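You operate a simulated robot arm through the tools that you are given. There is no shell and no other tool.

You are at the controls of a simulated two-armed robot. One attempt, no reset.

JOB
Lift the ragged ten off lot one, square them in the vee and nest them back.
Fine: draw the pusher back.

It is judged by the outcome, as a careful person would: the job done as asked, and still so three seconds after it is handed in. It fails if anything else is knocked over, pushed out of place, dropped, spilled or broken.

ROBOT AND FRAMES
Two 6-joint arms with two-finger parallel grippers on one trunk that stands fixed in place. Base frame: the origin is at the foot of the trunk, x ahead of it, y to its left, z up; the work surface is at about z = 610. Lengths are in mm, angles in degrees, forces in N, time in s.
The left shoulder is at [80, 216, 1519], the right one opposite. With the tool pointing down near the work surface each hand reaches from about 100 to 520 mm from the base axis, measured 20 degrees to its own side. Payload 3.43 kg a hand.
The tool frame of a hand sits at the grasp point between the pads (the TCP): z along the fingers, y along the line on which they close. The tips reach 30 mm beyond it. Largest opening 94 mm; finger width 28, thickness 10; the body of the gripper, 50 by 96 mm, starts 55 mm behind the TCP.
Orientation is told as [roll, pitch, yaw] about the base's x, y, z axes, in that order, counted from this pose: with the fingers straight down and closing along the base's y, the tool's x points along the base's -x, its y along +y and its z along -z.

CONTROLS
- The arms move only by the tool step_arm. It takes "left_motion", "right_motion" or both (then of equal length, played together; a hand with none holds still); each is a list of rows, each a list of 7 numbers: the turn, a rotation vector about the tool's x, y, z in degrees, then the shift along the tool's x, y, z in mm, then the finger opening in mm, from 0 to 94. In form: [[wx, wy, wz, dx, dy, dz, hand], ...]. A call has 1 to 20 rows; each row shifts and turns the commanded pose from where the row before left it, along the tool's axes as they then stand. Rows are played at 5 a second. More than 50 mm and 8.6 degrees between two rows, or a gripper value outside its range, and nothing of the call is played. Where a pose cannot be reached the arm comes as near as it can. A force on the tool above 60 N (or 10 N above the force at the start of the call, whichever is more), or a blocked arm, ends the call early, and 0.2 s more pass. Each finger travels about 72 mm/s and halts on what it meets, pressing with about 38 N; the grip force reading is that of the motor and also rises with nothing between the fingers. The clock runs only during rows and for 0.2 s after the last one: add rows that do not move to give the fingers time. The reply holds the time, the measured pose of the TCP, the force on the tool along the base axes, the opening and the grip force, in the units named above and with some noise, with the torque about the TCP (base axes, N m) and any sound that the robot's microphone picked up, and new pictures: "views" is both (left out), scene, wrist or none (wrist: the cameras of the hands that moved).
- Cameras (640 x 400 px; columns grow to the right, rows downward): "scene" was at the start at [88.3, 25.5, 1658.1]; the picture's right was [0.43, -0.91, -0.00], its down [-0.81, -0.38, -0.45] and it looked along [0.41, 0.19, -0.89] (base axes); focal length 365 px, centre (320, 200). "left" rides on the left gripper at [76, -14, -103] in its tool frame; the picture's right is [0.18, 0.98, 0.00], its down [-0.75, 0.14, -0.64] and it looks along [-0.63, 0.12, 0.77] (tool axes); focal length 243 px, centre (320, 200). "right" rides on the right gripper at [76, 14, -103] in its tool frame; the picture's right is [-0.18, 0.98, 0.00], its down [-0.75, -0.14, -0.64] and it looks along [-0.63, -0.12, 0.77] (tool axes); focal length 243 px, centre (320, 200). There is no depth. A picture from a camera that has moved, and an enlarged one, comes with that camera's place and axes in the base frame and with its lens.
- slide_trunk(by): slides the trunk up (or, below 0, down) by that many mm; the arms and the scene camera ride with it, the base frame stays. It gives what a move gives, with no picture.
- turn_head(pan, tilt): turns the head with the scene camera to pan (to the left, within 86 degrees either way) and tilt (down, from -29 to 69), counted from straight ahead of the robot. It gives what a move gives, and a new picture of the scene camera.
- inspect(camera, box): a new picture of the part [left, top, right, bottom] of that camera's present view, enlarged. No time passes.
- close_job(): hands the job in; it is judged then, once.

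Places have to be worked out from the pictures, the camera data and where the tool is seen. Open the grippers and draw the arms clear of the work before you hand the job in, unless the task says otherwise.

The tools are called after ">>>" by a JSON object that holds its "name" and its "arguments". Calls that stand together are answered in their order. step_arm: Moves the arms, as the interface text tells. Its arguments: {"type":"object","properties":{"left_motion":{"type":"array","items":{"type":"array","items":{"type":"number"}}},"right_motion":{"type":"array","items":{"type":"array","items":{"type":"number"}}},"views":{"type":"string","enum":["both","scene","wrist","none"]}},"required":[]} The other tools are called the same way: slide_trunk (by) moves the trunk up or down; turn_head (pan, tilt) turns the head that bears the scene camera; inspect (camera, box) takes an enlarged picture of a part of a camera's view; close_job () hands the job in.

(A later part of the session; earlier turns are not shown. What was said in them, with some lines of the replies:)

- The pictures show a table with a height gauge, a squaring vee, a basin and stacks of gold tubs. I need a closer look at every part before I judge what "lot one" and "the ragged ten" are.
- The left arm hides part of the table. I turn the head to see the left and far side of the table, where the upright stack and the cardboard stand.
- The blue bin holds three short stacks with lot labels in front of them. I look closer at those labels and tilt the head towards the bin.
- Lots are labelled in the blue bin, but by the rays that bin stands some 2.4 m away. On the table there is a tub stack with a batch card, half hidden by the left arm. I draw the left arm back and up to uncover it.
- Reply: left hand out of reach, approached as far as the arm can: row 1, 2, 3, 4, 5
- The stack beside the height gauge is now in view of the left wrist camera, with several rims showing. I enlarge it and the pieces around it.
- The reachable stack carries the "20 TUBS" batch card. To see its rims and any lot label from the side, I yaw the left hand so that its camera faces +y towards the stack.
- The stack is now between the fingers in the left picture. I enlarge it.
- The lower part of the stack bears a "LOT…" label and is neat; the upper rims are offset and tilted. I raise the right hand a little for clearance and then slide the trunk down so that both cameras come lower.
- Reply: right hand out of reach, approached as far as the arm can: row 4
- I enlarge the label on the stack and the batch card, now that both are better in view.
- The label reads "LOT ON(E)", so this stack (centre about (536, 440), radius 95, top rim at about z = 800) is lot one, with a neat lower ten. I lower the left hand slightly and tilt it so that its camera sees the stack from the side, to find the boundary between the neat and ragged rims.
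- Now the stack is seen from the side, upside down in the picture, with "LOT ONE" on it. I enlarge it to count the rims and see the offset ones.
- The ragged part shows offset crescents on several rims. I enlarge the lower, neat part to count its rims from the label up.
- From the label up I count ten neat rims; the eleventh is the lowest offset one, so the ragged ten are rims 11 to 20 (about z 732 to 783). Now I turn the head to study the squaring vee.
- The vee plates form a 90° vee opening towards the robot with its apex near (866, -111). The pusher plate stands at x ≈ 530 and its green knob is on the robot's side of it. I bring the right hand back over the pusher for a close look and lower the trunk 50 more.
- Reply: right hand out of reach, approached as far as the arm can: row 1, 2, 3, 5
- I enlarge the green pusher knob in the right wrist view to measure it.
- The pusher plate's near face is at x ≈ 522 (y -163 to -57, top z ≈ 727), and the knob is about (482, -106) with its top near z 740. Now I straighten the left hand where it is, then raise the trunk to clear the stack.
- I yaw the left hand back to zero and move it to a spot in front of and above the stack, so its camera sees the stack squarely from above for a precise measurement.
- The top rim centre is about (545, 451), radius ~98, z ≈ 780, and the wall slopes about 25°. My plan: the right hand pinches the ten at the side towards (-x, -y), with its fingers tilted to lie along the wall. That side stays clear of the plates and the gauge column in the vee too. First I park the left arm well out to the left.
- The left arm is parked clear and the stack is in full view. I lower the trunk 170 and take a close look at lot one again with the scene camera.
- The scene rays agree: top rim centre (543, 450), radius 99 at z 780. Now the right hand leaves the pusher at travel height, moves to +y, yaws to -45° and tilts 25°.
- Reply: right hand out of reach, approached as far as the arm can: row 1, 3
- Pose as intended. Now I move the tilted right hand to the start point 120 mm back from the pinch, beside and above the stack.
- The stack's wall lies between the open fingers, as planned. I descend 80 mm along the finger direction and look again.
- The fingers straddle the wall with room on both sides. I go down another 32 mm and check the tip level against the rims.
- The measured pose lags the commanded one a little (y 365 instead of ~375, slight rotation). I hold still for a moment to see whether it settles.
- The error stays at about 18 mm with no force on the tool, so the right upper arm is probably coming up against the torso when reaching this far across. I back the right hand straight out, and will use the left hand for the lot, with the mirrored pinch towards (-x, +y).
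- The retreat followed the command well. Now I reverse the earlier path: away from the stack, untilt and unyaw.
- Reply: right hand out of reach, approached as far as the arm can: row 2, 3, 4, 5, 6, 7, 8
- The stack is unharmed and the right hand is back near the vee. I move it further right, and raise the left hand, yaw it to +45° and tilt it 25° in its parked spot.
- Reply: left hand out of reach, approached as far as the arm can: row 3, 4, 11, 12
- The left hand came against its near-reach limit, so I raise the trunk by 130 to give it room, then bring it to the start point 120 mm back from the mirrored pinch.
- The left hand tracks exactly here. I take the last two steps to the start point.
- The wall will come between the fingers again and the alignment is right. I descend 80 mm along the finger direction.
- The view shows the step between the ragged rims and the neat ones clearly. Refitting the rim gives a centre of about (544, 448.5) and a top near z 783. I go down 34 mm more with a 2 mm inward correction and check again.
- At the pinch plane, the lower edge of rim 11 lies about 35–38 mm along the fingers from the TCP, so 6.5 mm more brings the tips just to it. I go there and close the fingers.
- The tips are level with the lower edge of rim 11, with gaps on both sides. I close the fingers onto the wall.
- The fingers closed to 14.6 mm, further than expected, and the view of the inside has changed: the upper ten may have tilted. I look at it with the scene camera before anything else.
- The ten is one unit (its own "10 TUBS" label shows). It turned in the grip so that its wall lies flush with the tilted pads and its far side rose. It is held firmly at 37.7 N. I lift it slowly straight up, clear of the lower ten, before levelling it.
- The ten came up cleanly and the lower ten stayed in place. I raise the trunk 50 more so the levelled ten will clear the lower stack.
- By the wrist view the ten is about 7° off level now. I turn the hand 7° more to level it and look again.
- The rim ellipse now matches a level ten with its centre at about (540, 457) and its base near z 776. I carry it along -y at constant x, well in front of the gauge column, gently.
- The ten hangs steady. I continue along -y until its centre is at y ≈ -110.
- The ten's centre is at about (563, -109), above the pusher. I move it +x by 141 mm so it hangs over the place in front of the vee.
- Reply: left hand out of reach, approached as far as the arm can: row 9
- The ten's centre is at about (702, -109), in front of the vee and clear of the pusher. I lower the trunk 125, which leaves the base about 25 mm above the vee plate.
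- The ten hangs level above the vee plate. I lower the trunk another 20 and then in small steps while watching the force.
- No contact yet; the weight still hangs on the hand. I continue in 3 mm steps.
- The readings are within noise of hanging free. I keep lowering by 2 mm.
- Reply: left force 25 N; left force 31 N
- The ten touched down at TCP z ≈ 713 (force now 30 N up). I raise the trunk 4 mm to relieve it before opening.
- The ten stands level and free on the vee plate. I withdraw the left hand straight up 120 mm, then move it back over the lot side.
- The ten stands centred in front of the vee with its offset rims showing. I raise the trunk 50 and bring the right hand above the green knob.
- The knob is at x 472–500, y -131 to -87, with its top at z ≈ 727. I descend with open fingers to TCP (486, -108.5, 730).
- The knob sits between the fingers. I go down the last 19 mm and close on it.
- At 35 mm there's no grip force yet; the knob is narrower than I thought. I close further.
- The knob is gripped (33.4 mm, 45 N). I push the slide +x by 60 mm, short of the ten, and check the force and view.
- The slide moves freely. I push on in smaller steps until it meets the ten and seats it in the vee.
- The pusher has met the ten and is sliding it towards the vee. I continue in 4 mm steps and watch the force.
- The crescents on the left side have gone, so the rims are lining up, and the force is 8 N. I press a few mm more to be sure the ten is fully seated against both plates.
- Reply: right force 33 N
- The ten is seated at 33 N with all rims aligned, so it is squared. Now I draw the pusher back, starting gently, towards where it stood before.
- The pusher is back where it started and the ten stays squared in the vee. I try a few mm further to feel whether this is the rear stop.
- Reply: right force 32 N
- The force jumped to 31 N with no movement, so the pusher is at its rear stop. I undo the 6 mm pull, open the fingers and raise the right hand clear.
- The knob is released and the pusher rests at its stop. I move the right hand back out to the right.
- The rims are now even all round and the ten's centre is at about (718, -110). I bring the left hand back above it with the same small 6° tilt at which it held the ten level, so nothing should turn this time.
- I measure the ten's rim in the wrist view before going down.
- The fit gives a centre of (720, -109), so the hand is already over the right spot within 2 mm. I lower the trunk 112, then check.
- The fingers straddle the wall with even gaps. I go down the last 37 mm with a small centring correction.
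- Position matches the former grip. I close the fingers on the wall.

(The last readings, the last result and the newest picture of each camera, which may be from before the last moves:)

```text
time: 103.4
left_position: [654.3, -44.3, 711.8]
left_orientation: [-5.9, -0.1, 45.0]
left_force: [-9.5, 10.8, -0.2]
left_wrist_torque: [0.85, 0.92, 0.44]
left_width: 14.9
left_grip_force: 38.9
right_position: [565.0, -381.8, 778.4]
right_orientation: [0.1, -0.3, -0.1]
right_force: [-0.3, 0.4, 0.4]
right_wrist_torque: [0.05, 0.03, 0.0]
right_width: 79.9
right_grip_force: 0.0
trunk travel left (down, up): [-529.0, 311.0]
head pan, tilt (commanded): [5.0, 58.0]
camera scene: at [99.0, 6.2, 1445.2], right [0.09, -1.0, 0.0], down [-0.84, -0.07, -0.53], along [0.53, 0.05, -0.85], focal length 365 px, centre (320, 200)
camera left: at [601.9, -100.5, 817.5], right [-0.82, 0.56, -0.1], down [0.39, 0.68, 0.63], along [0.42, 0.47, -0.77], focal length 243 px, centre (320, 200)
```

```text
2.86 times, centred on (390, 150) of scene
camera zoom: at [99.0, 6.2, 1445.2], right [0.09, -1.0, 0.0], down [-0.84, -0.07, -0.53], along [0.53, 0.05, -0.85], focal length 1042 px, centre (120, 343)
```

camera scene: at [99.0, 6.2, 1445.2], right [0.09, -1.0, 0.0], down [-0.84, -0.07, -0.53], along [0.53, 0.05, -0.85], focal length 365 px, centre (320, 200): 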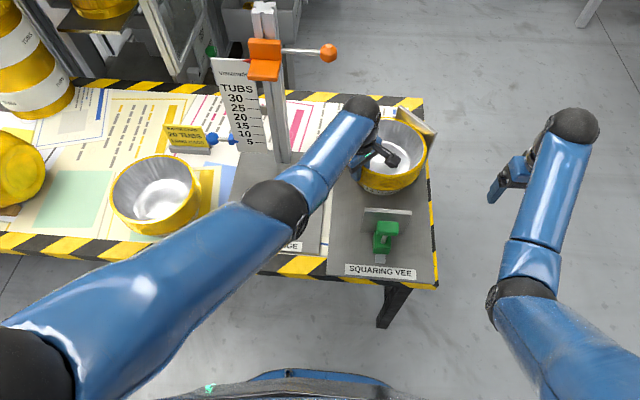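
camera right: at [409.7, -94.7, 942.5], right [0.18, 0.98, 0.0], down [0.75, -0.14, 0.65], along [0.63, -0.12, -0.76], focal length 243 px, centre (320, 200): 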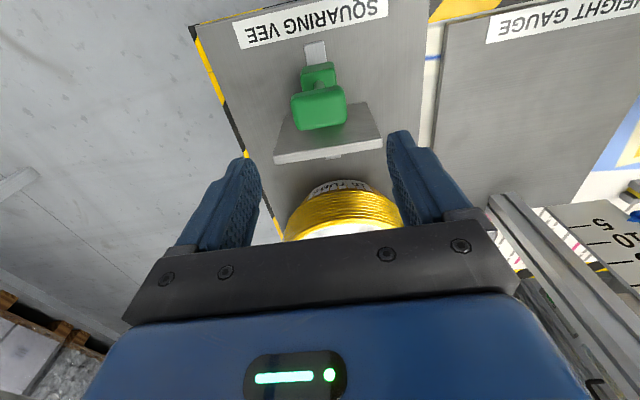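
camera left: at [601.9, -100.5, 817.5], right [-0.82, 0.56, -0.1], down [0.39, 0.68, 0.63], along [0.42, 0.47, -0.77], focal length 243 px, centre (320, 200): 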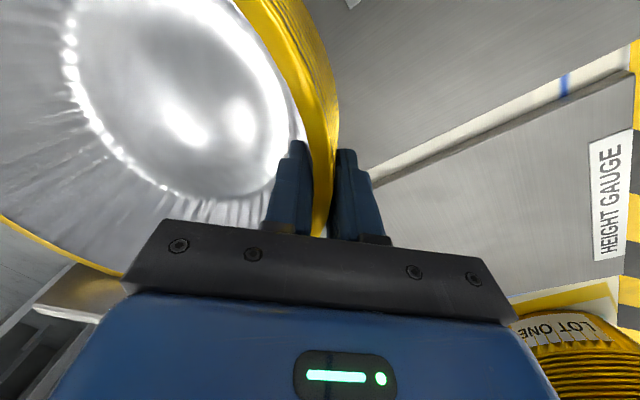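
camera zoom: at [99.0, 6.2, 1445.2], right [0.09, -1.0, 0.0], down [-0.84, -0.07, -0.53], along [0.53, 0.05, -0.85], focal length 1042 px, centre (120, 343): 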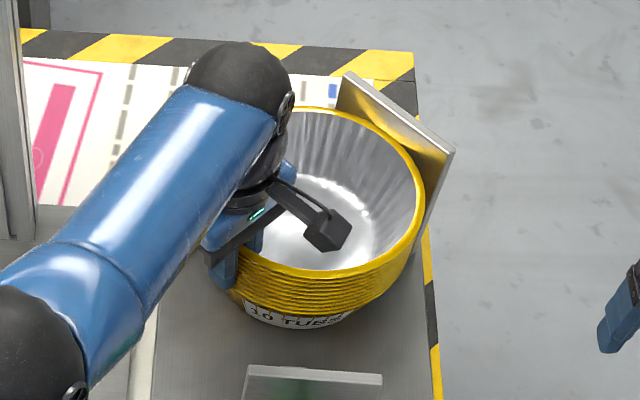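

The ten is gripped level (14.9 mm, 39 N), pressed a little against the right plate. I ease it 6 mm towards the robot and lift it 10 mm.

>>> {"name": "step_arm", "arguments": {"left_motion": [[0, 0, 0, 1.4, 2.4, -0.2, 12], [0, 0, 0, 2.1, 2.1, -0.2, 12], [0, 0, 0, 0.7, 0.7, 0, 12], [0, 0, 0, 0, -0.5, -5, 12], [0, 0, 0, 0, -0.5, -5, 12], [0, 0, 0, 0, 0, 0, 12]], "views": "both"}}

>>> {"name": "inspect", "arguments": {"camera": "scene", "box": [330, 80, 450, 220]}}

```text
time: 104.8
left_position: [649.0, -46.1, 723.0]
left_orientation: [-6.2, -0.3, 44.8]
left_force: [-0.1, 0.9, -1.6]
left_wrist_torque: [0.08, 0.13, 0.0]
left_width: 14.9
left_grip_force: 37.5
right_position: [566.6, -383.2, 776.1]
right_orientation: [0.2, -0.2, -0.1]
right_force: [1.2, -0.6, 0.2]
right_wrist_torque: [-0.01, 0.01, 0.0]
right_width: 79.9
right_grip_force: 0.0
trunk travel left (down, up): [-529.0, 311.0]
head pan, tilt (commanded): [5.0, 58.0]
camera scene: at [100.4, 4.4, 1445.1], right [0.09, -1.0, 0.0], down [-0.85, -0.07, -0.53], along [0.53, 0.05, -0.85], focal length 365 px, centre (320, 200)
camera left: at [596.6, -102.4, 827.4], right [-0.82, 0.56, -0.11], down [0.38, 0.68, 0.63], along [0.42, 0.47, -0.77], focal length 243 px, centre (320, 200)
```

scene: 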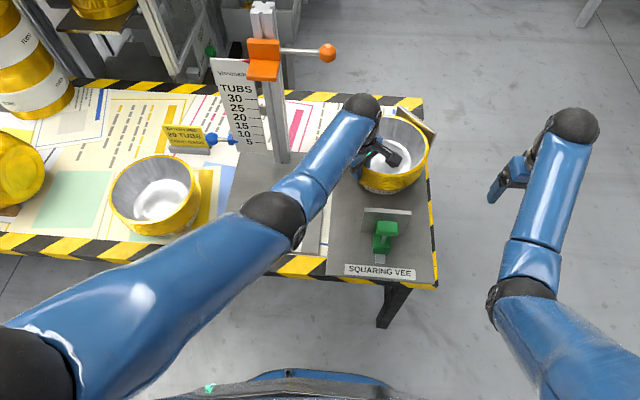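
left: 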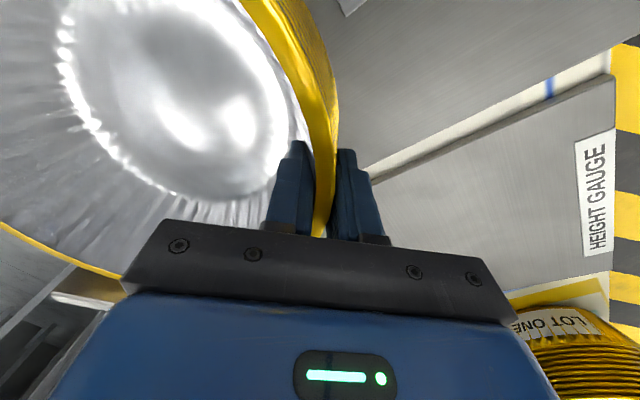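

```text
2.86 times, centred on (390, 150) of scene
camera zoom: at [100.4, 4.4, 1445.1], right [0.09, -1.0, 0.0], down [-0.85, -0.07, -0.53], along [0.53, 0.05, -0.85], focal length 1042 px, centre (120, 343)
```

zoom: 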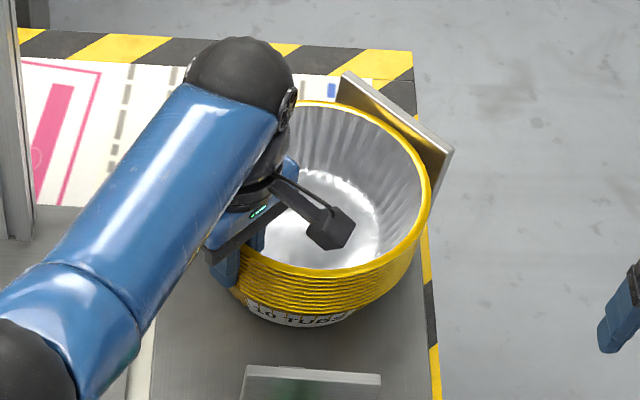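

The ten hangs level from the hand and is clear of the plates. I raise the trunk by 150.

>>> {"name": "slide_trunk", "arguments": {"by": 150}}

>>> {"name": "step_arm", "arguments": {"left_motion": [[0, 0, 0, 5, 5, -0.5, 12], [0, 0, 0, 10, 10, -1.05, 12], [0, 0, 0, 14.1, 14.1, -1.5, 12], [0, 0, 0, 14.1, 14.1, -1.5, 12], [0, 0, 0, 14.1, 14.1, -1.5, 12], [0, 0, 0, 14.1, 14.1, -1.5, 12], [0, 0, 0, 14.1, 14.1, -1.5, 12], [0, 0, 0, 10, 10, -1.05, 12], [0, 0, 0, 5, 5, -0.5, 12], [0, 0, 0, 0, 0, 0, 12]], "views": "both"}}

```text
time: 106.6
left_position: [648.2, -44.9, 872.3]
left_orientation: [-6.1, -0.2, 45.0]
left_force: [-0.2, -0.9, -1.2]
left_wrist_torque: [0.1, 0.09, -0.01]
left_width: 14.7
left_grip_force: 37.7
right_position: [565.6, -382.7, 927.4]
right_orientation: [0.1, -0.3, 0.0]
right_force: [0.5, 0.1, -0.2]
right_wrist_torque: [-0.02, 0.01, -0.02]
right_width: 80.0
right_grip_force: 0.0
trunk travel left (down, up): [-679.0, 161.0]
head pan, tilt (commanded): [5.0, 58.0]
```

```text
time: 108.8
left_position: [506.7, -44.2, 872.6]
left_orientation: [-6.1, -0.2, 45.0]
left_force: [-0.6, 0.3, -1.2]
left_wrist_torque: [0.11, 0.07, 0.0]
left_width: 14.8
left_grip_force: 38.0
right_position: [565.6, -383.0, 927.0]
right_orientation: [0.2, -0.4, 0.0]
right_force: [-0.5, 0.7, 0.6]
right_wrist_torque: [0.0, 0.0, 0.0]
right_width: 80.0
right_grip_force: 0.1
trunk travel left (down, up): [-679.0, 161.0]
head pan, tilt (commanded): [5.0, 58.0]
camera scene: at [100.4, 4.5, 1595.1], right [0.09, -1.0, 0.0], down [-0.85, -0.07, -0.53], along [0.53, 0.05, -0.85], focal length 365 px, centre (320, 200)
camera left: at [453.6, -101.4, 977.6], right [-0.82, 0.56, -0.1], down [0.38, 0.68, 0.63], along [0.42, 0.47, -0.77], focal length 243 px, centre (320, 200)
```

scene: 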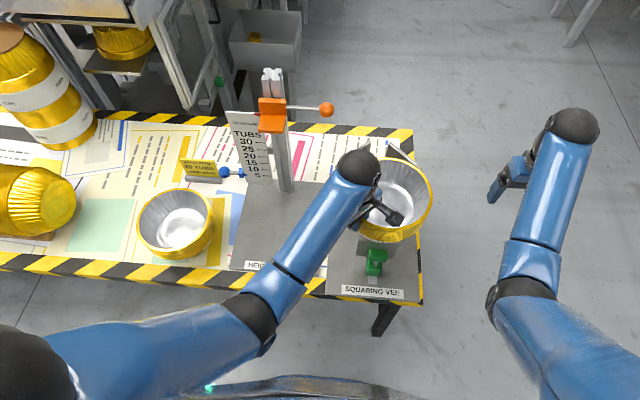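
left: 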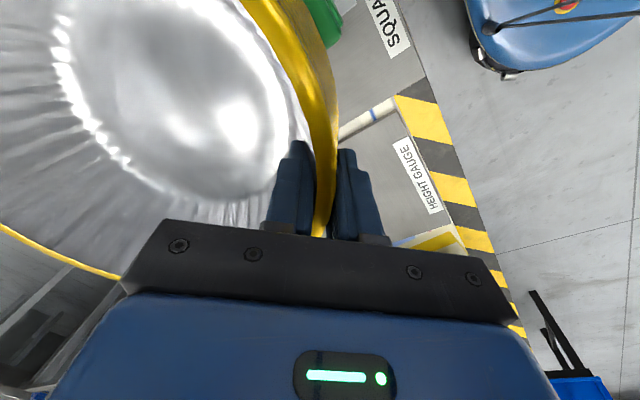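

Carried back over the pusher safely. With the lower ten now in full view, I measure its rim exactly before bringing the upper ten over it.

>>> {"name": "turn_head", "arguments": {"pan": 30, "tilt": 55}}

>>> {"name": "inspect", "arguments": {"camera": "scene", "box": [210, 140, 350, 260]}}

```text
time: 109.7
left_position: [505.8, -44.8, 872.9]
left_orientation: [-6.1, -0.2, 45.0]
left_force: [0.1, 0.4, -1.9]
left_wrist_torque: [0.11, 0.11, 0.03]
left_width: 14.4
left_grip_force: 38.1
right_position: [566.3, -383.3, 927.7]
right_orientation: [0.1, -0.4, 0.0]
right_force: [0.0, 0.1, 0.4]
right_wrist_torque: [0.02, -0.01, 0.02]
right_width: 80.0
right_grip_force: 0.0
trunk travel left (down, up): [-679.0, 161.0]
head pan, tilt (commanded): [30.0, 55.0]
camera scene: at [94.1, 34.6, 1598.8], right [0.5, -0.87, 0.0], down [-0.71, -0.41, -0.57], along [0.5, 0.29, -0.82], focal length 365 px, centre (320, 200)
```

scene: 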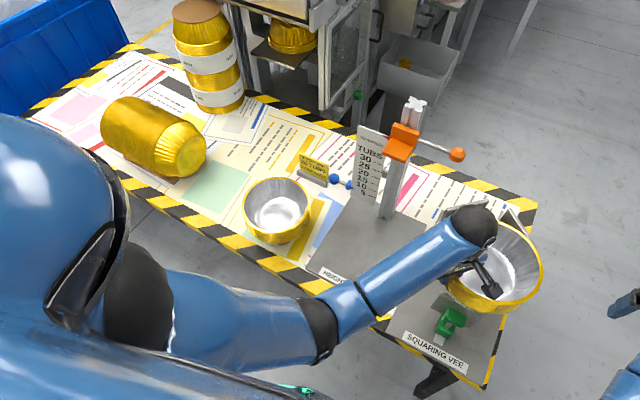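

```text
3.33 times, centred on (280, 200) of scene
camera zoom: at [94.1, 34.6, 1598.8], right [0.5, -0.87, 0.0], down [-0.71, -0.41, -0.57], along [0.5, 0.29, -0.82], focal length 1216 px, centre (453, 200)
```

zoom: 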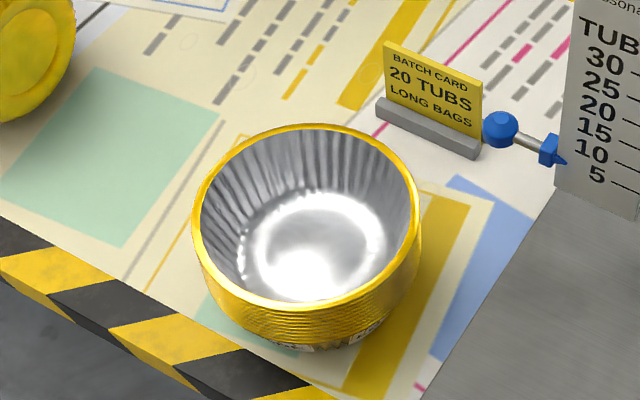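

The lower ten's rim centre is (546, 444) at z ≈ 727. I carry the squared ten back along +y in front of the gauge.

>>> {"name": "step_arm", "arguments": {"left_motion": [[0, 0, 0, -6.8, 7.3, -0.8, 12], [0, 0, 0, -13.5, 14.7, -1.6, 12], [0, 0, 0, -20.3, 22, -2.35, 12], [0, 0, 0, -20.3, 22, -2.35, 12], [0, 0, 0, -20.3, 22, -2.35, 12], [0, 0, 0, -20.3, 22, -2.35, 12], [0, 0, 0, -20.3, 22, -2.35, 12], [0, 0, 0, -20.3, 22, -2.35, 12], [0, 0, 0, -20.3, 22, -2.35, 12], [0, 0, 0, -20.3, 22, -2.35, 12], [0, 0, 0, -13.5, 14.7, -1.6, 12], [0, 0, 0, -6.8, 7.3, -0.8, 12], [0, 0, 0, 0, 0, 0, 12]], "views": "both"}}

```text
time: 112.5
left_position: [493.2, 256.0, 872.9]
left_orientation: [-6.1, -0.2, 45.0]
left_force: [-0.8, 0.1, -2.6]
left_wrist_torque: [0.1, 0.11, 0.0]
left_width: 14.5
left_grip_force: 38.0
right_position: [566.7, -382.7, 927.5]
right_orientation: [0.0, -0.2, 0.1]
right_force: [0.1, -0.2, 0.6]
right_wrist_torque: [0.02, 0.0, -0.02]
right_width: 79.9
right_grip_force: 0.2
trunk travel left (down, up): [-679.0, 161.0]
head pan, tilt (commanded): [30.0, 55.0]
camera scene: at [94.0, 34.8, 1598.8], right [0.5, -0.87, 0.0], down [-0.71, -0.41, -0.57], along [0.5, 0.29, -0.82], focal length 365 px, centre (320, 200)
camera left: at [441.3, 199.2, 977.6], right [-0.82, 0.56, -0.1], down [0.38, 0.68, 0.63], along [0.42, 0.47, -0.77], focal length 243 px, centre (320, 200)
```

scene: 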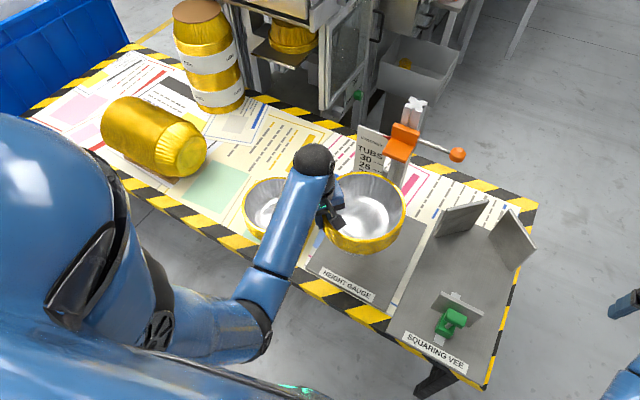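
left: 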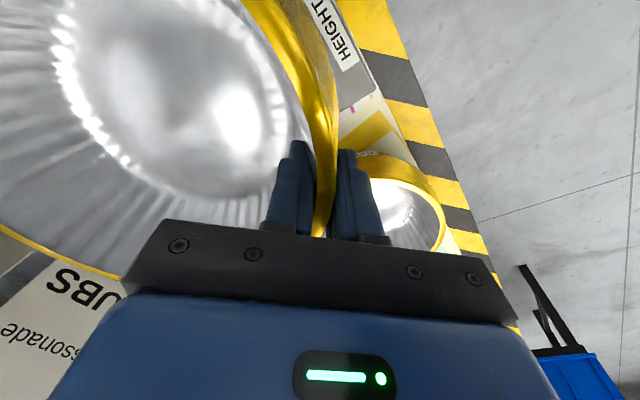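

The ten hangs steady. Here I can measure its rim in the scene view to calibrate its place relative to the hand.

>>> {"name": "inspect", "arguments": {"camera": "scene", "box": [300, 150, 430, 270]}}

>>> {"name": "inspect", "arguments": {"camera": "left", "box": [320, 130, 480, 270]}}

```text
3.33 times, centred on (365, 210) of scene
camera zoom: at [94.0, 34.8, 1598.8], right [0.5, -0.87, 0.0], down [-0.71, -0.41, -0.57], along [0.5, 0.29, -0.82], focal length 1216 px, centre (170, 167)
```

zoom: 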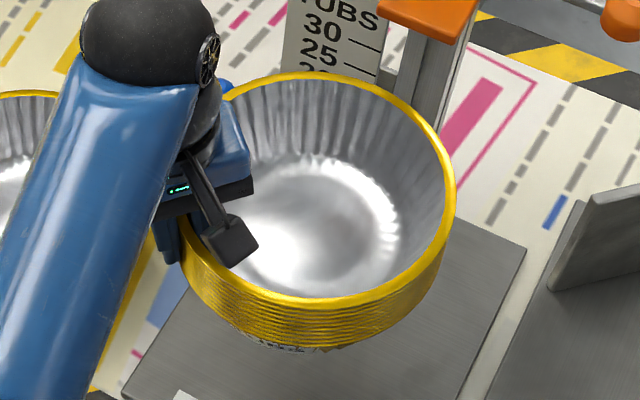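

```text
2.86 times, centred on (400, 200) of left
camera zoom: at [441.3, 199.2, 977.6], right [-0.82, 0.56, -0.1], down [0.38, 0.68, 0.63], along [0.42, 0.47, -0.77], focal length 693 px, centre (91, 200)
```

zoom: 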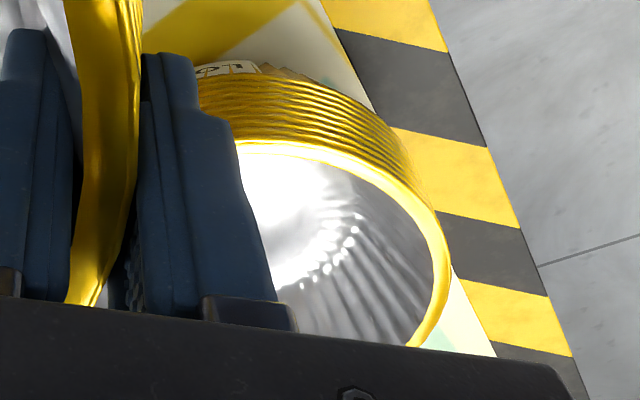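

The ten's centre lies at TCP + (65, -67.5), and the wrist view puts the lower ten's centre at (547, 445). I carry the ten to above it.

>>> {"name": "step_arm", "arguments": {"left_motion": [[0, 0, 0, -6.8, 7.3, -0.8, 12], [0, 0, 0, -13.5, 14.7, -1.6, 12], [0, 0, 0, -20.3, 22, -2.35, 12], [0, 0, 0, -20.3, 22, -2.35, 12], [0, 0, 0, -20.3, 22, -2.35, 12], [0, 0, 0, -20.3, 22, -2.35, 12], [0, 0, 0, -20.3, 22, -2.35, 12], [0, 0, 0, -20.3, 22, -2.35, 12], [0, 0, 0, -13.5, 14.7, -1.6, 12], [0, 0, 0, -10.8, 11.7, -1.25, 12], [0, 0, 0, -6.2, 6.8, -0.7, 12], [0, 0, 0, 0, 0, 0, 12], [0, 0, 0, 0, 0, 0, 12]], "views": "both"}}

>>> {"name": "inspect", "arguments": {"camera": "scene", "box": [210, 120, 350, 260]}}

```text
time: 115.2
left_position: [482.5, 509.5, 875.1]
left_orientation: [-6.0, -0.1, 45.0]
left_force: [-0.2, 0.9, -1.2]
left_wrist_torque: [0.15, 0.12, 0.01]
left_width: 14.5
left_grip_force: 37.8
right_position: [566.0, -383.2, 928.4]
right_orientation: [0.1, -0.3, 0.0]
right_force: [0.1, 0.2, 0.4]
right_wrist_torque: [0.04, -0.01, 0.01]
right_width: 80.0
right_grip_force: 0.1
trunk travel left (down, up): [-679.0, 161.0]
head pan, tilt (commanded): [30.0, 55.0]
camera scene: at [94.1, 35.0, 1598.8], right [0.5, -0.87, 0.0], down [-0.71, -0.41, -0.57], along [0.5, 0.29, -0.82], focal length 365 px, centre (320, 200)
camera left: at [430.3, 453.6, 978.6], right [-0.82, 0.56, -0.11], down [0.38, 0.68, 0.63], along [0.42, 0.47, -0.77], focal length 243 px, centre (320, 200)
```

scene: 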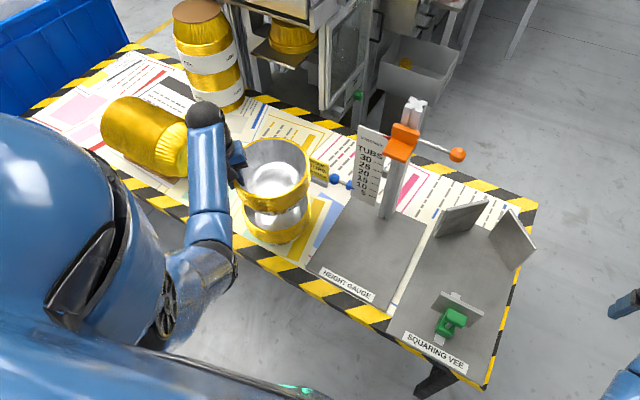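
left: 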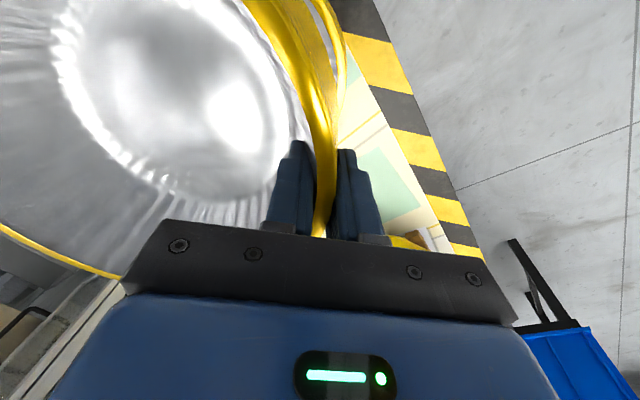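

```text
2.86 times, centred on (280, 190) of scene
camera zoom: at [94.1, 35.0, 1598.8], right [0.5, -0.87, 0.0], down [-0.71, -0.41, -0.57], along [0.5, 0.29, -0.82], focal length 1042 px, centre (434, 229)
```

zoom: 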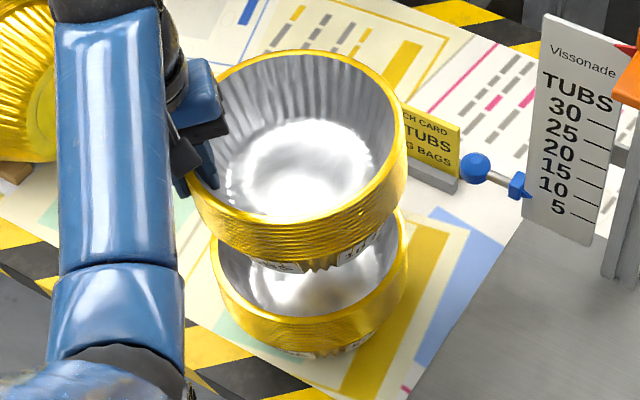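

Comparing both rims in the same picture, the upper ten needs about (-2, +4) mm to be concentric. I shift it and lower the trunk 50.

>>> {"name": "step_arm", "arguments": {"left_motion": [[0, 0, 0, -0.6, 2, -0.2, 12], [0, 0, 0, -0.6, 2, -0.2, 12], [0, 0, 0, 0, 0, 0, 12]], "views": "none"}}

>>> {"name": "slide_trunk", "arguments": {"by": -50}}

>>> {"name": "inspect", "arguments": {"camera": "scene", "box": [210, 120, 350, 260]}}

>>> {"name": "inspect", "arguments": {"camera": "left", "box": [220, 0, 440, 240]}}

```text
time: 116.0
left_position: [480.7, 514.8, 873.2]
left_orientation: [-6.1, -0.1, 44.9]
left_force: [-0.1, -0.4, -0.4]
left_wrist_torque: [0.08, 0.06, 0.01]
left_width: 14.8
left_grip_force: 37.9
right_position: [566.7, -383.2, 926.0]
right_orientation: [0.0, -0.3, 0.0]
right_force: [0.9, 0.1, -0.8]
right_wrist_torque: [0.02, 0.0, 0.03]
right_width: 80.0
right_grip_force: 0.0
trunk travel left (down, up): [-679.0, 161.0]
head pan, tilt (commanded): [30.0, 55.0]
```

```text
time: 117.0
left_position: [481.2, 514.9, 823.2]
left_orientation: [-6.1, -0.2, 45.0]
left_force: [-0.1, -0.3, -2.1]
left_wrist_torque: [0.09, 0.07, 0.02]
left_width: 14.6
left_grip_force: 37.7
right_position: [566.5, -383.1, 876.9]
right_orientation: [0.0, -0.3, -0.1]
right_force: [0.4, 0.1, 0.1]
right_wrist_torque: [0.0, 0.01, -0.02]
right_width: 80.1
right_grip_force: 0.0
trunk travel left (down, up): [-629.0, 211.0]
head pan, tilt (commanded): [30.0, 55.0]
```

```text
2.86 times, centred on (280, 190) of scene
camera zoom: at [93.6, 35.0, 1548.9], right [0.5, -0.87, 0.0], down [-0.71, -0.41, -0.57], along [0.5, 0.29, -0.82], focal length 1042 px, centre (434, 229)
```

zoom: 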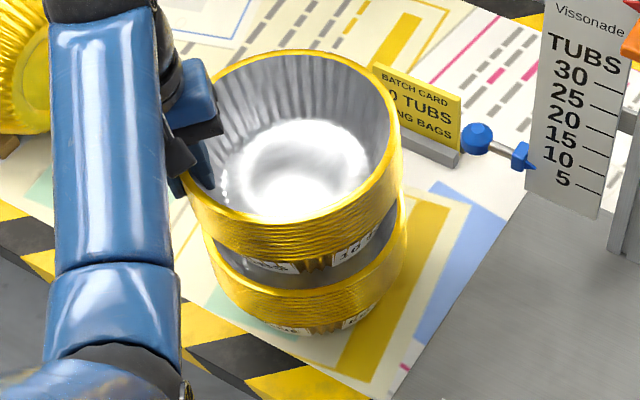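

```text
1.67 times, centred on (330, 120) of left
camera zoom: at [427.9, 457.4, 928.6], right [-0.82, 0.56, -0.11], down [0.38, 0.68, 0.63], along [0.42, 0.47, -0.77], focal length 404 px, centre (303, 333)
```

zoom: 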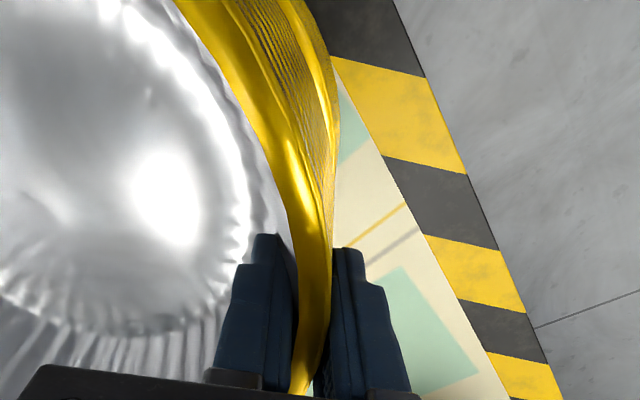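

Both rims line up to within about 1.5 mm. I lower the trunk by 20 and 20 more, reading the force each time.

>>> {"name": "slide_trunk", "arguments": {"by": -20}}

>>> {"name": "slide_trunk", "arguments": {"by": -20}}

>>> {"name": "inspect", "arguments": {"camera": "scene", "box": [210, 120, 350, 260]}}

```text
time: 117.6
left_position: [480.4, 513.7, 803.4]
left_orientation: [-6.1, -0.2, 45.1]
left_force: [0.6, -0.5, -0.7]
left_wrist_torque: [0.12, 0.12, 0.0]
left_width: 14.6
left_grip_force: 37.2
right_position: [566.6, -382.5, 856.5]
right_orientation: [0.0, -0.3, 0.1]
right_force: [0.3, 0.7, -0.1]
right_wrist_torque: [0.0, -0.02, 0.0]
right_width: 79.9
right_grip_force: 0.0
trunk travel left (down, up): [-609.0, 231.0]
head pan, tilt (commanded): [30.0, 55.0]
```

```text
time: 118.3
left_position: [480.7, 514.7, 783.1]
left_orientation: [-6.0, -0.2, 44.9]
left_force: [0.0, -0.1, -0.9]
left_wrist_torque: [0.09, 0.12, 0.02]
left_width: 14.5
left_grip_force: 38.1
right_position: [566.2, -382.3, 836.5]
right_orientation: [0.0, -0.3, 0.0]
right_force: [0.1, -0.5, -0.6]
right_wrist_torque: [0.03, -0.02, -0.01]
right_width: 80.1
right_grip_force: 0.2
trunk travel left (down, up): [-589.0, 251.0]
head pan, tilt (commanded): [30.0, 55.0]
```

```text
2.86 times, centred on (280, 190) of scene
camera zoom: at [93.9, 35.0, 1508.8], right [0.5, -0.87, 0.0], down [-0.71, -0.41, -0.57], along [0.5, 0.29, -0.82], focal length 1042 px, centre (434, 229)
```

zoom: 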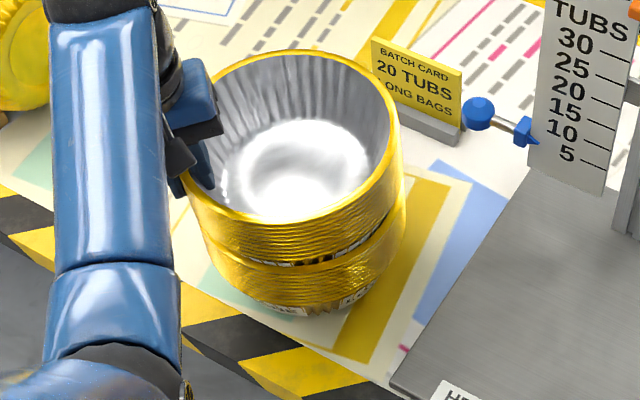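

The upper ten is entering the lower one with no contact force. I continue in smaller steps.

>>> {"name": "slide_trunk", "arguments": {"by": -10}}

>>> {"name": "slide_trunk", "arguments": {"by": -4}}

>>> {"name": "slide_trunk", "arguments": {"by": -3}}

```text
time: 118.9
left_position: [480.1, 515.7, 773.3]
left_orientation: [-6.1, 0.0, 45.0]
left_force: [-0.2, -0.1, -1.5]
left_wrist_torque: [0.09, 0.11, 0.01]
left_width: 14.4
left_grip_force: 38.2
right_position: [566.5, -383.2, 826.8]
right_orientation: [0.0, -0.3, 0.0]
right_force: [-0.4, -0.6, -0.4]
right_wrist_torque: [0.01, -0.01, -0.03]
right_width: 79.9
right_grip_force: 0.1
trunk travel left (down, up): [-579.0, 261.0]
head pan, tilt (commanded): [30.0, 55.0]
```

```text
time: 119.4
left_position: [481.1, 514.8, 768.6]
left_orientation: [-6.1, -0.1, 44.9]
left_force: [-0.5, 1.0, -1.5]
left_wrist_torque: [0.09, 0.12, 0.01]
left_width: 14.3
left_grip_force: 38.1
right_position: [566.7, -383.3, 822.4]
right_orientation: [0.0, -0.2, 0.0]
right_force: [0.4, -0.3, 0.1]
right_wrist_torque: [-0.03, 0.01, 0.01]
right_width: 80.0
right_grip_force: 0.1
trunk travel left (down, up): [-575.0, 265.0]
head pan, tilt (commanded): [30.0, 55.0]
```

```text
time: 119.9
left_position: [480.5, 512.4, 766.6]
left_orientation: [-6.2, 0.0, 45.0]
left_force: [-0.2, -0.1, -1.9]
left_wrist_torque: [0.14, 0.11, 0.01]
left_width: 14.3
left_grip_force: 37.2
right_position: [567.5, -382.2, 820.5]
right_orientation: [0.1, -0.4, 0.0]
right_force: [0.1, 0.6, 0.5]
right_wrist_torque: [-0.01, 0.01, 0.0]
right_width: 80.0
right_grip_force: 0.1
trunk travel left (down, up): [-572.0, 268.0]
head pan, tilt (commanded): [30.0, 55.0]
```

Still hanging free at TCP z ≈ 766; seating is expected near 759. I go on in 2 mm steps.

>>> {"name": "slide_trunk", "arguments": {"by": -2}}

>>> {"name": "slide_trunk", "arguments": {"by": -2}}

>>> {"name": "inspect", "arguments": {"camera": "scene", "box": [220, 130, 320, 240]}}

```text
time: 120.5
left_position: [480.3, 515.6, 764.3]
left_orientation: [-6.1, 0.0, 44.9]
left_force: [0.1, 0.4, -2.6]
left_wrist_torque: [0.07, 0.07, 0.05]
left_width: 14.3
left_grip_force: 37.7
right_position: [566.7, -383.0, 818.2]
right_orientation: [0.0, -0.3, -0.1]
right_force: [0.2, 0.2, 0.1]
right_wrist_torque: [-0.03, 0.0, -0.03]
right_width: 80.2
right_grip_force: 0.0
trunk travel left (down, up): [-570.0, 270.0]
head pan, tilt (commanded): [30.0, 55.0]
```

```text
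time: 121.0
left_position: [480.7, 515.2, 763.1]
left_orientation: [-6.1, -0.3, 45.1]
left_force: [0.3, 0.4, 0.1]
left_wrist_torque: [0.1, 0.06, 0.02]
left_width: 14.6
left_grip_force: 37.5
right_position: [565.9, -383.0, 815.2]
right_orientation: [0.0, -0.3, -0.1]
right_force: [0.2, 0.1, 0.2]
right_wrist_torque: [-0.02, 0.01, -0.03]
right_width: 79.8
right_grip_force: 0.1
trunk travel left (down, up): [-568.0, 272.0]
head pan, tilt (commanded): [30.0, 55.0]
```

```text
3.64 times, centred on (270, 185) of scene
camera zoom: at [94.1, 34.9, 1487.8], right [0.5, -0.87, 0.0], down [-0.71, -0.41, -0.57], along [0.5, 0.29, -0.82], focal length 1326 px, centre (502, 254)
```

zoom: 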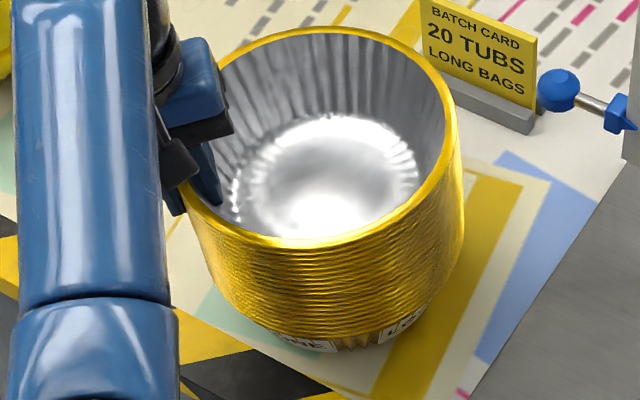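

It's almost flush. I go on by 1.5 mm steps until the force shows it is seated.

>>> {"name": "slide_trunk", "arguments": {"by": -1.5}}

>>> {"name": "slide_trunk", "arguments": {"by": -1.5}}

```text
time: 121.5
left_position: [479.9, 514.8, 762.1]
left_orientation: [-6.1, -0.3, 45.0]
left_force: [-0.1, 1.1, 7.4]
left_wrist_torque: [0.1, 0.2, 0.01]
left_width: 14.1
left_grip_force: 38.0
right_position: [565.5, -383.7, 813.9]
right_orientation: [0.1, -0.3, 0.0]
right_force: [0.4, 0.4, 0.6]
right_wrist_torque: [0.04, 0.0, -0.02]
right_width: 80.0
right_grip_force: 0.2
trunk travel left (down, up): [-567.0, 273.0]
head pan, tilt (commanded): [30.0, 55.0]
```

```text
time: 122.0
left_position: [478.9, 515.0, 762.4]
left_orientation: [-6.1, -0.4, 45.0]
left_force: [-1.8, 4.3, 17.9]
left_wrist_torque: [0.09, 0.4, -0.03]
left_width: 14.8
left_grip_force: 38.1
right_position: [565.0, -384.0, 812.7]
right_orientation: [0.1, -0.4, 0.0]
right_force: [-1.0, 0.0, -0.5]
right_wrist_torque: [0.0, 0.01, -0.05]
right_width: 80.1
right_grip_force: 0.1
trunk travel left (down, up): [-565.0, 275.0]
head pan, tilt (commanded): [30.0, 55.0]
```

Force rose to 18 N with hardly any side force: the ten is seated. I relieve the pressure by 2 mm and look at the joint between the two halves before opening.

>>> {"name": "slide_trunk", "arguments": {"by": 2}}

>>> {"name": "inspect", "arguments": {"camera": "scene", "box": [240, 170, 320, 240]}}

>>> {"name": "inspect", "arguments": {"camera": "left", "box": [240, 0, 400, 180]}}

```text
time: 122.5
left_position: [479.3, 513.5, 761.4]
left_orientation: [-6.0, -0.2, 45.1]
left_force: [0.6, 4.2, 10.4]
left_wrist_torque: [0.26, 0.15, 0.02]
left_width: 14.6
left_grip_force: 38.2
right_position: [565.4, -383.2, 814.8]
right_orientation: [0.1, -0.2, -0.1]
right_force: [1.3, -1.3, 0.1]
right_wrist_torque: [-0.02, -0.03, -0.01]
right_width: 79.7
right_grip_force: 0.1
trunk travel left (down, up): [-567.0, 273.0]
head pan, tilt (commanded): [30.0, 55.0]
```

```text
5.71 times, centred on (280, 205) of scene
camera zoom: at [92.5, 34.0, 1486.9], right [0.5, -0.87, 0.0], down [-0.71, -0.41, -0.57], along [0.5, 0.29, -0.82], focal length 2084 px, centre (549, 171)
```

zoom: 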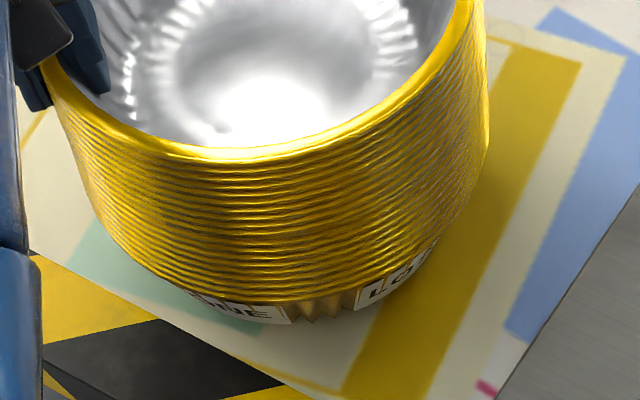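

```text
2.22 times, centred on (320, 90) of left
camera zoom: at [427.4, 457.0, 867.3], right [-0.82, 0.56, -0.11], down [0.38, 0.68, 0.63], along [0.42, 0.47, -0.77], focal length 539 px, centre (320, 444)
```

zoom: 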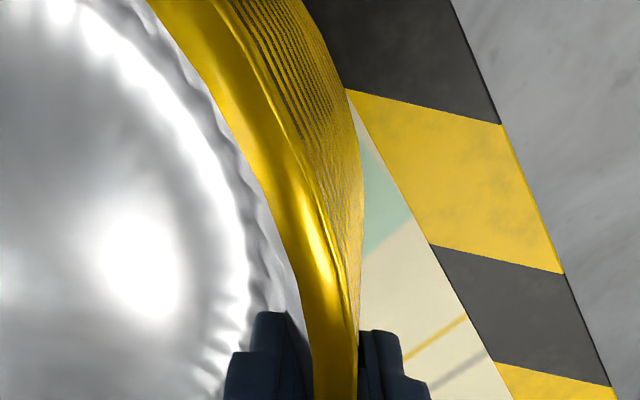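

The rims now run evenly from top to bottom, so the ten is nested. I ease 1 mm more and open the fingers.

>>> {"name": "slide_trunk", "arguments": {"by": 1}}

>>> {"name": "step_arm", "arguments": {"left_motion": [[0, 0, 0, 0, 0, 0, 17], [0, 0, 0, 0, 0, 0, 24], [0, 0, 0, 0, 0, 0, 36], [0, 0, 0, 0, 0, 0, 50], [0, 0, 0, 0, 0, 0, 50]], "views": "both"}}

>>> {"name": "inspect", "arguments": {"camera": "scene", "box": [220, 130, 320, 240]}}

```text
time: 123.0
left_position: [478.9, 512.4, 762.3]
left_orientation: [-6.1, -0.1, 44.9]
left_force: [0.7, 2.5, 5.6]
left_wrist_torque: [0.23, 0.05, 0.05]
left_width: 14.4
left_grip_force: 38.3
right_position: [565.8, -382.3, 816.0]
right_orientation: [0.1, -0.4, -0.1]
right_force: [0.1, -0.6, 0.0]
right_wrist_torque: [-0.02, -0.03, 0.0]
right_width: 79.9
right_grip_force: 0.0
trunk travel left (down, up): [-568.0, 272.0]
head pan, tilt (commanded): [30.0, 55.0]
```

```text
time: 124.2
left_position: [480.6, 514.3, 763.0]
left_orientation: [-6.2, -0.1, 45.1]
left_force: [0.1, 0.7, -0.2]
left_wrist_torque: [0.0, -0.01, 0.01]
left_width: 49.8
left_grip_force: 0.1
right_position: [566.9, -383.6, 816.4]
right_orientation: [0.0, -0.3, 0.0]
right_force: [0.0, -0.8, -0.2]
right_wrist_torque: [0.0, -0.07, -0.03]
right_width: 80.0
right_grip_force: 0.0
trunk travel left (down, up): [-568.0, 272.0]
head pan, tilt (commanded): [30.0, 55.0]
camera scene: at [93.8, 34.9, 1487.8], right [0.5, -0.87, 0.0], down [-0.71, -0.41, -0.57], along [0.5, 0.29, -0.82], focal length 365 px, centre (320, 200)
camera left: at [428.0, 457.4, 867.6], right [-0.82, 0.56, -0.11], down [0.38, 0.68, 0.63], along [0.42, 0.47, -0.77], focal length 243 px, centre (320, 200)
```

scene: 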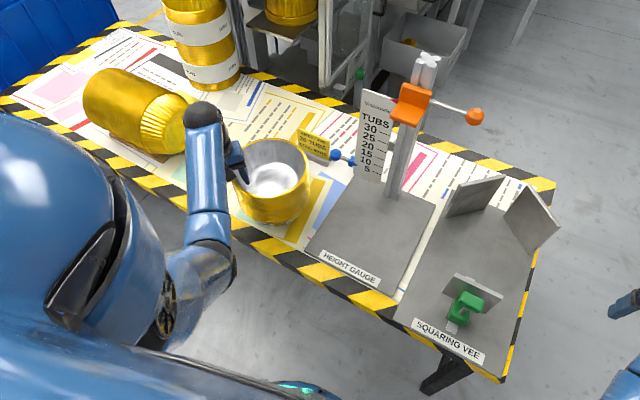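
left: 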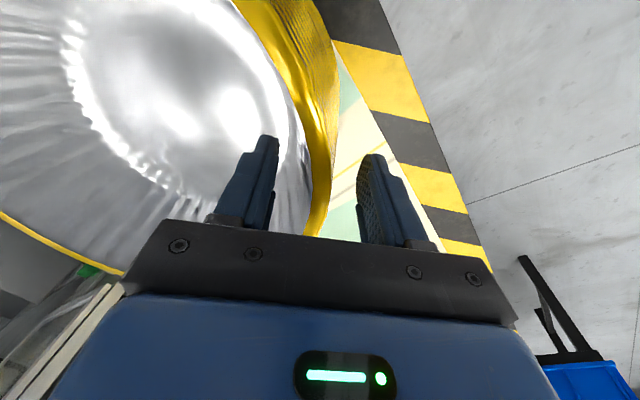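

```text
3.64 times, centred on (270, 185) of scene
camera zoom: at [93.8, 34.9, 1487.8], right [0.5, -0.87, 0.0], down [-0.71, -0.41, -0.57], along [0.5, 0.29, -0.82], focal length 1326 px, centre (502, 254)
```

zoom: 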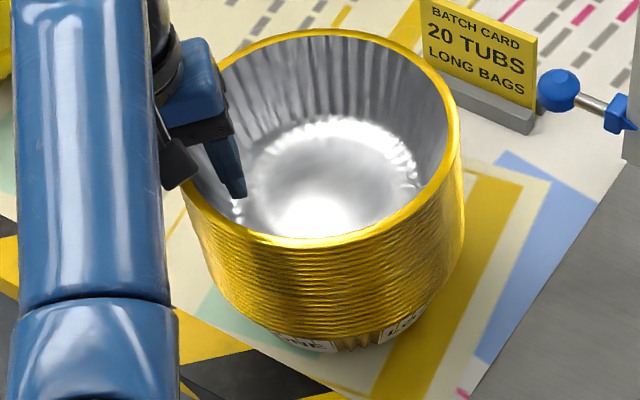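

The stack of twenty stands even and free of the hand. I raise the trunk 120 to lift the fingers straight out.

>>> {"name": "slide_trunk", "arguments": {"by": 30}}

>>> {"name": "slide_trunk", "arguments": {"by": 95}}

>>> {"name": "step_arm", "arguments": {"left_motion": [[0, 0, 0, 10, 15, 0, 50], [0, 0, 0, 18, 30, 0, 50], [0, 0, 0, 18, 30, 0, 50], [0, 0, 0, 18, 30, 0, 50], [0, 0, 0, 18, 30, 0, 50], [0, 0, 0, 18, 30, 0, 50], [0, 0, 0, 0, 0, 0, 60]], "views": "both"}}

>>> {"name": "inspect", "arguments": {"camera": "scene", "box": [200, 120, 340, 260]}}

```text
time: 125.0
left_position: [480.5, 514.2, 792.4]
left_orientation: [-6.1, -0.2, 45.0]
left_force: [-0.6, -0.8, 0.7]
left_wrist_torque: [-0.02, 0.02, 0.0]
left_width: 50.2
left_grip_force: 0.1
right_position: [566.2, -382.5, 845.7]
right_orientation: [0.0, -0.3, 0.1]
right_force: [-0.3, -0.5, -0.5]
right_wrist_torque: [0.01, 0.02, -0.01]
right_width: 79.7
right_grip_force: 0.0
trunk travel left (down, up): [-598.0, 242.0]
head pan, tilt (commanded): [30.0, 55.0]
```

```text
time: 126.3
left_position: [480.3, 514.7, 888.2]
left_orientation: [-6.1, -0.2, 45.0]
left_force: [-1.1, 0.4, -0.3]
left_wrist_torque: [0.02, 0.06, 0.0]
left_width: 50.0
left_grip_force: 0.0
right_position: [566.9, -383.1, 940.6]
right_orientation: [0.1, -0.3, 0.1]
right_force: [-0.7, 0.2, 0.2]
right_wrist_torque: [0.02, 0.01, 0.02]
right_width: 79.8
right_grip_force: 0.1
trunk travel left (down, up): [-693.0, 147.0]
head pan, tilt (commanded): [30.0, 55.0]
```

```text
time: 127.9
left_position: [293.8, 559.5, 871.9]
left_orientation: [-6.1, -0.2, 44.8]
left_force: [-0.5, -0.6, 0.2]
left_wrist_torque: [0.0, -0.03, -0.01]
left_width: 60.2
left_grip_force: 0.1
right_position: [567.3, -382.8, 940.2]
right_orientation: [0.0, -0.3, -0.1]
right_force: [-0.3, -0.3, -0.1]
right_wrist_torque: [0.02, 0.0, 0.01]
right_width: 80.1
right_grip_force: 0.0
trunk travel left (down, up): [-693.0, 147.0]
head pan, tilt (commanded): [30.0, 55.0]
camera scene: at [94.2, 34.8, 1612.8], right [0.5, -0.87, 0.0], down [-0.71, -0.41, -0.57], along [0.5, 0.29, -0.82], focal length 365 px, centre (320, 200)
camera left: at [241.3, 502.8, 975.4], right [-0.82, 0.56, -0.1], down [0.38, 0.68, 0.63], along [0.42, 0.47, -0.77], focal length 243 px, centre (320, 200)
```

scene: 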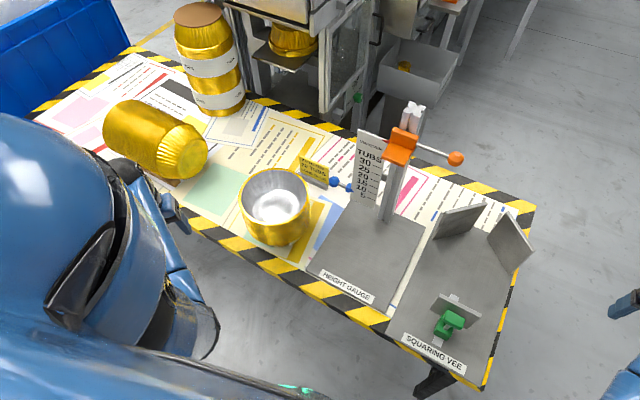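
left: 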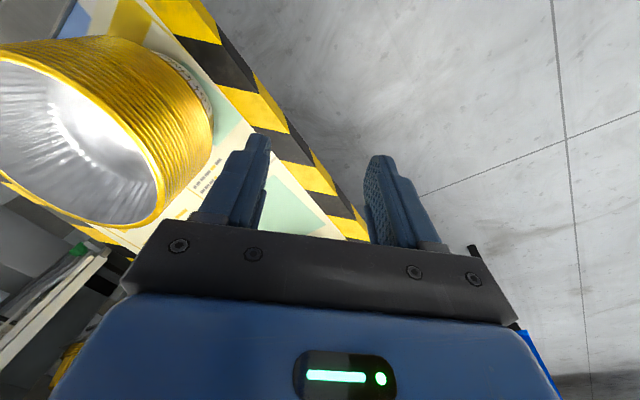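

```text
2.86 times, centred on (270, 190) of scene
camera zoom: at [94.2, 34.8, 1612.8], right [0.5, -0.87, 0.0], down [-0.71, -0.41, -0.57], along [0.5, 0.29, -0.82], focal length 1042 px, centre (463, 229)
```

zoom: 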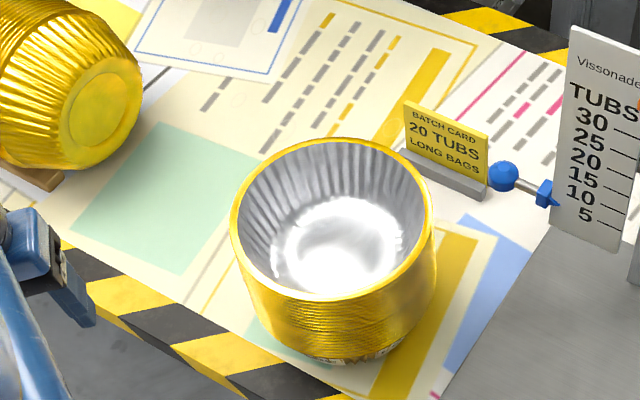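

The left hand is clear and the stack of twenty looks neat. I check the seam from the wrist view and the pusher in the scene view.

>>> {"name": "inspect", "arguments": {"camera": "left", "box": [0, 20, 230, 240]}}

>>> {"name": "inspect", "arguments": {"camera": "scene", "box": [330, 90, 550, 390]}}

```text
1.82 times, centred on (115, 130) of left
camera zoom: at [241.3, 502.8, 975.4], right [-0.82, 0.56, -0.1], down [0.38, 0.68, 0.63], along [0.42, 0.47, -0.77], focal length 441 px, centre (693, 327)
```

zoom: 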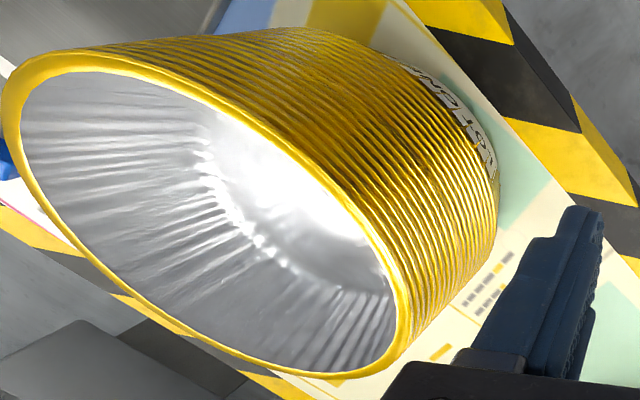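

```text
1.33 times, centred on (440, 240) of scene
camera zoom: at [94.2, 34.8, 1612.8], right [0.5, -0.87, 0.0], down [-0.71, -0.41, -0.57], along [0.5, 0.29, -0.82], focal length 486 px, centre (160, 147)
```

zoom: 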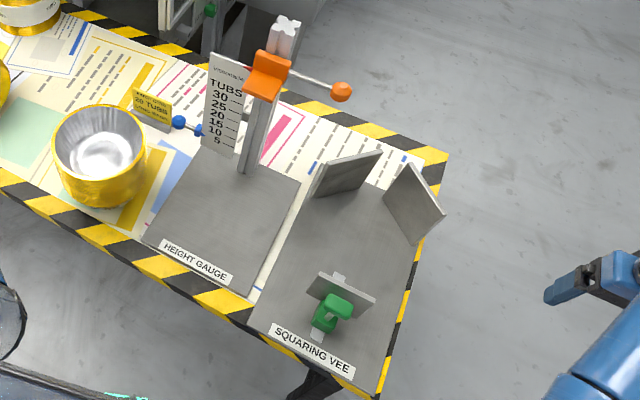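

All twenty rims are even, lot one stands in its place and the pusher is at its rear stop. I open both grippers fully and let things settle, then hand in.

>>> {"name": "step_arm", "arguments": {"left_motion": [[0, 0, 0, 0, 0, 0, 94], [0, 0, 0, 0, 0, 0, 94], [0, 0, 0, 0, 0, 0, 94]], "right_motion": [[0, 0, 0, 0, 0, 0, 94], [0, 0, 0, 0, 0, 0, 94], [0, 0, 0, 0, 0, 0, 94]], "views": "scene"}}

```text
time: 128.7
left_position: [294.3, 559.5, 869.9]
left_orientation: [-6.1, -0.2, 45.0]
left_force: [0.9, 0.5, 0.1]
left_wrist_torque: [-0.03, -0.01, -0.02]
left_width: 93.9
left_grip_force: 0.0
right_position: [565.8, -382.0, 939.7]
right_orientation: [0.0, -0.2, 0.0]
right_force: [-1.0, 0.9, 0.1]
right_wrist_torque: [0.0, -0.04, 0.0]
right_width: 93.7
right_grip_force: 0.0
trunk travel left (down, up): [-693.0, 147.0]
head pan, tilt (commanded): [30.0, 55.0]
camera scene: at [93.9, 34.8, 1612.8], right [0.5, -0.87, 0.0], down [-0.71, -0.41, -0.57], along [0.5, 0.29, -0.82], focal length 365 px, centre (320, 200)
```

scene: 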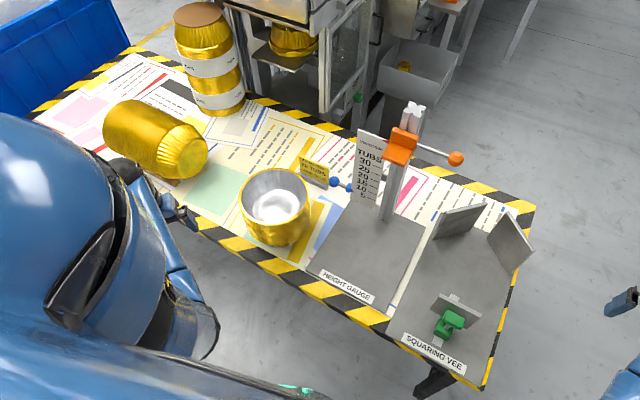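

The picture shows everything in its place: the squared ten nested on lot one, the vee empty with the pusher drawn back, and both arms clear with open grippers. I hand the job in.

>>> {"name": "close_job", "arguments": {}}

```text
The job is handed in.
```

The ragged ten are squared and nested back on lot one, and the pusher is drawn back to its rear stop. I have handed the job in; no verdict has come back yet.

- **Squaring:** the pusher seated the ten in the vee at about 33 N. The offset rims lined up, and they now run evenly through all twenty tubs.
- **Nesting back:** when I first gripped the ten, it tilted about 20° in the hand. I lifted it clear, levelled it and carried it on without dropping or spilling anything. The stack stands at its original place to within a few millimetres.
- **Surroundings:** in the last pictures the height gauge, batch card, other stacks and vee plates all look undisturbed. Both arms are clear with the grippers open.

I started with the right hand, but it could not reach the lot accurately. I backed it out without touching the stack and used the left hand for all the lifting; the right hand worked only the pusher.
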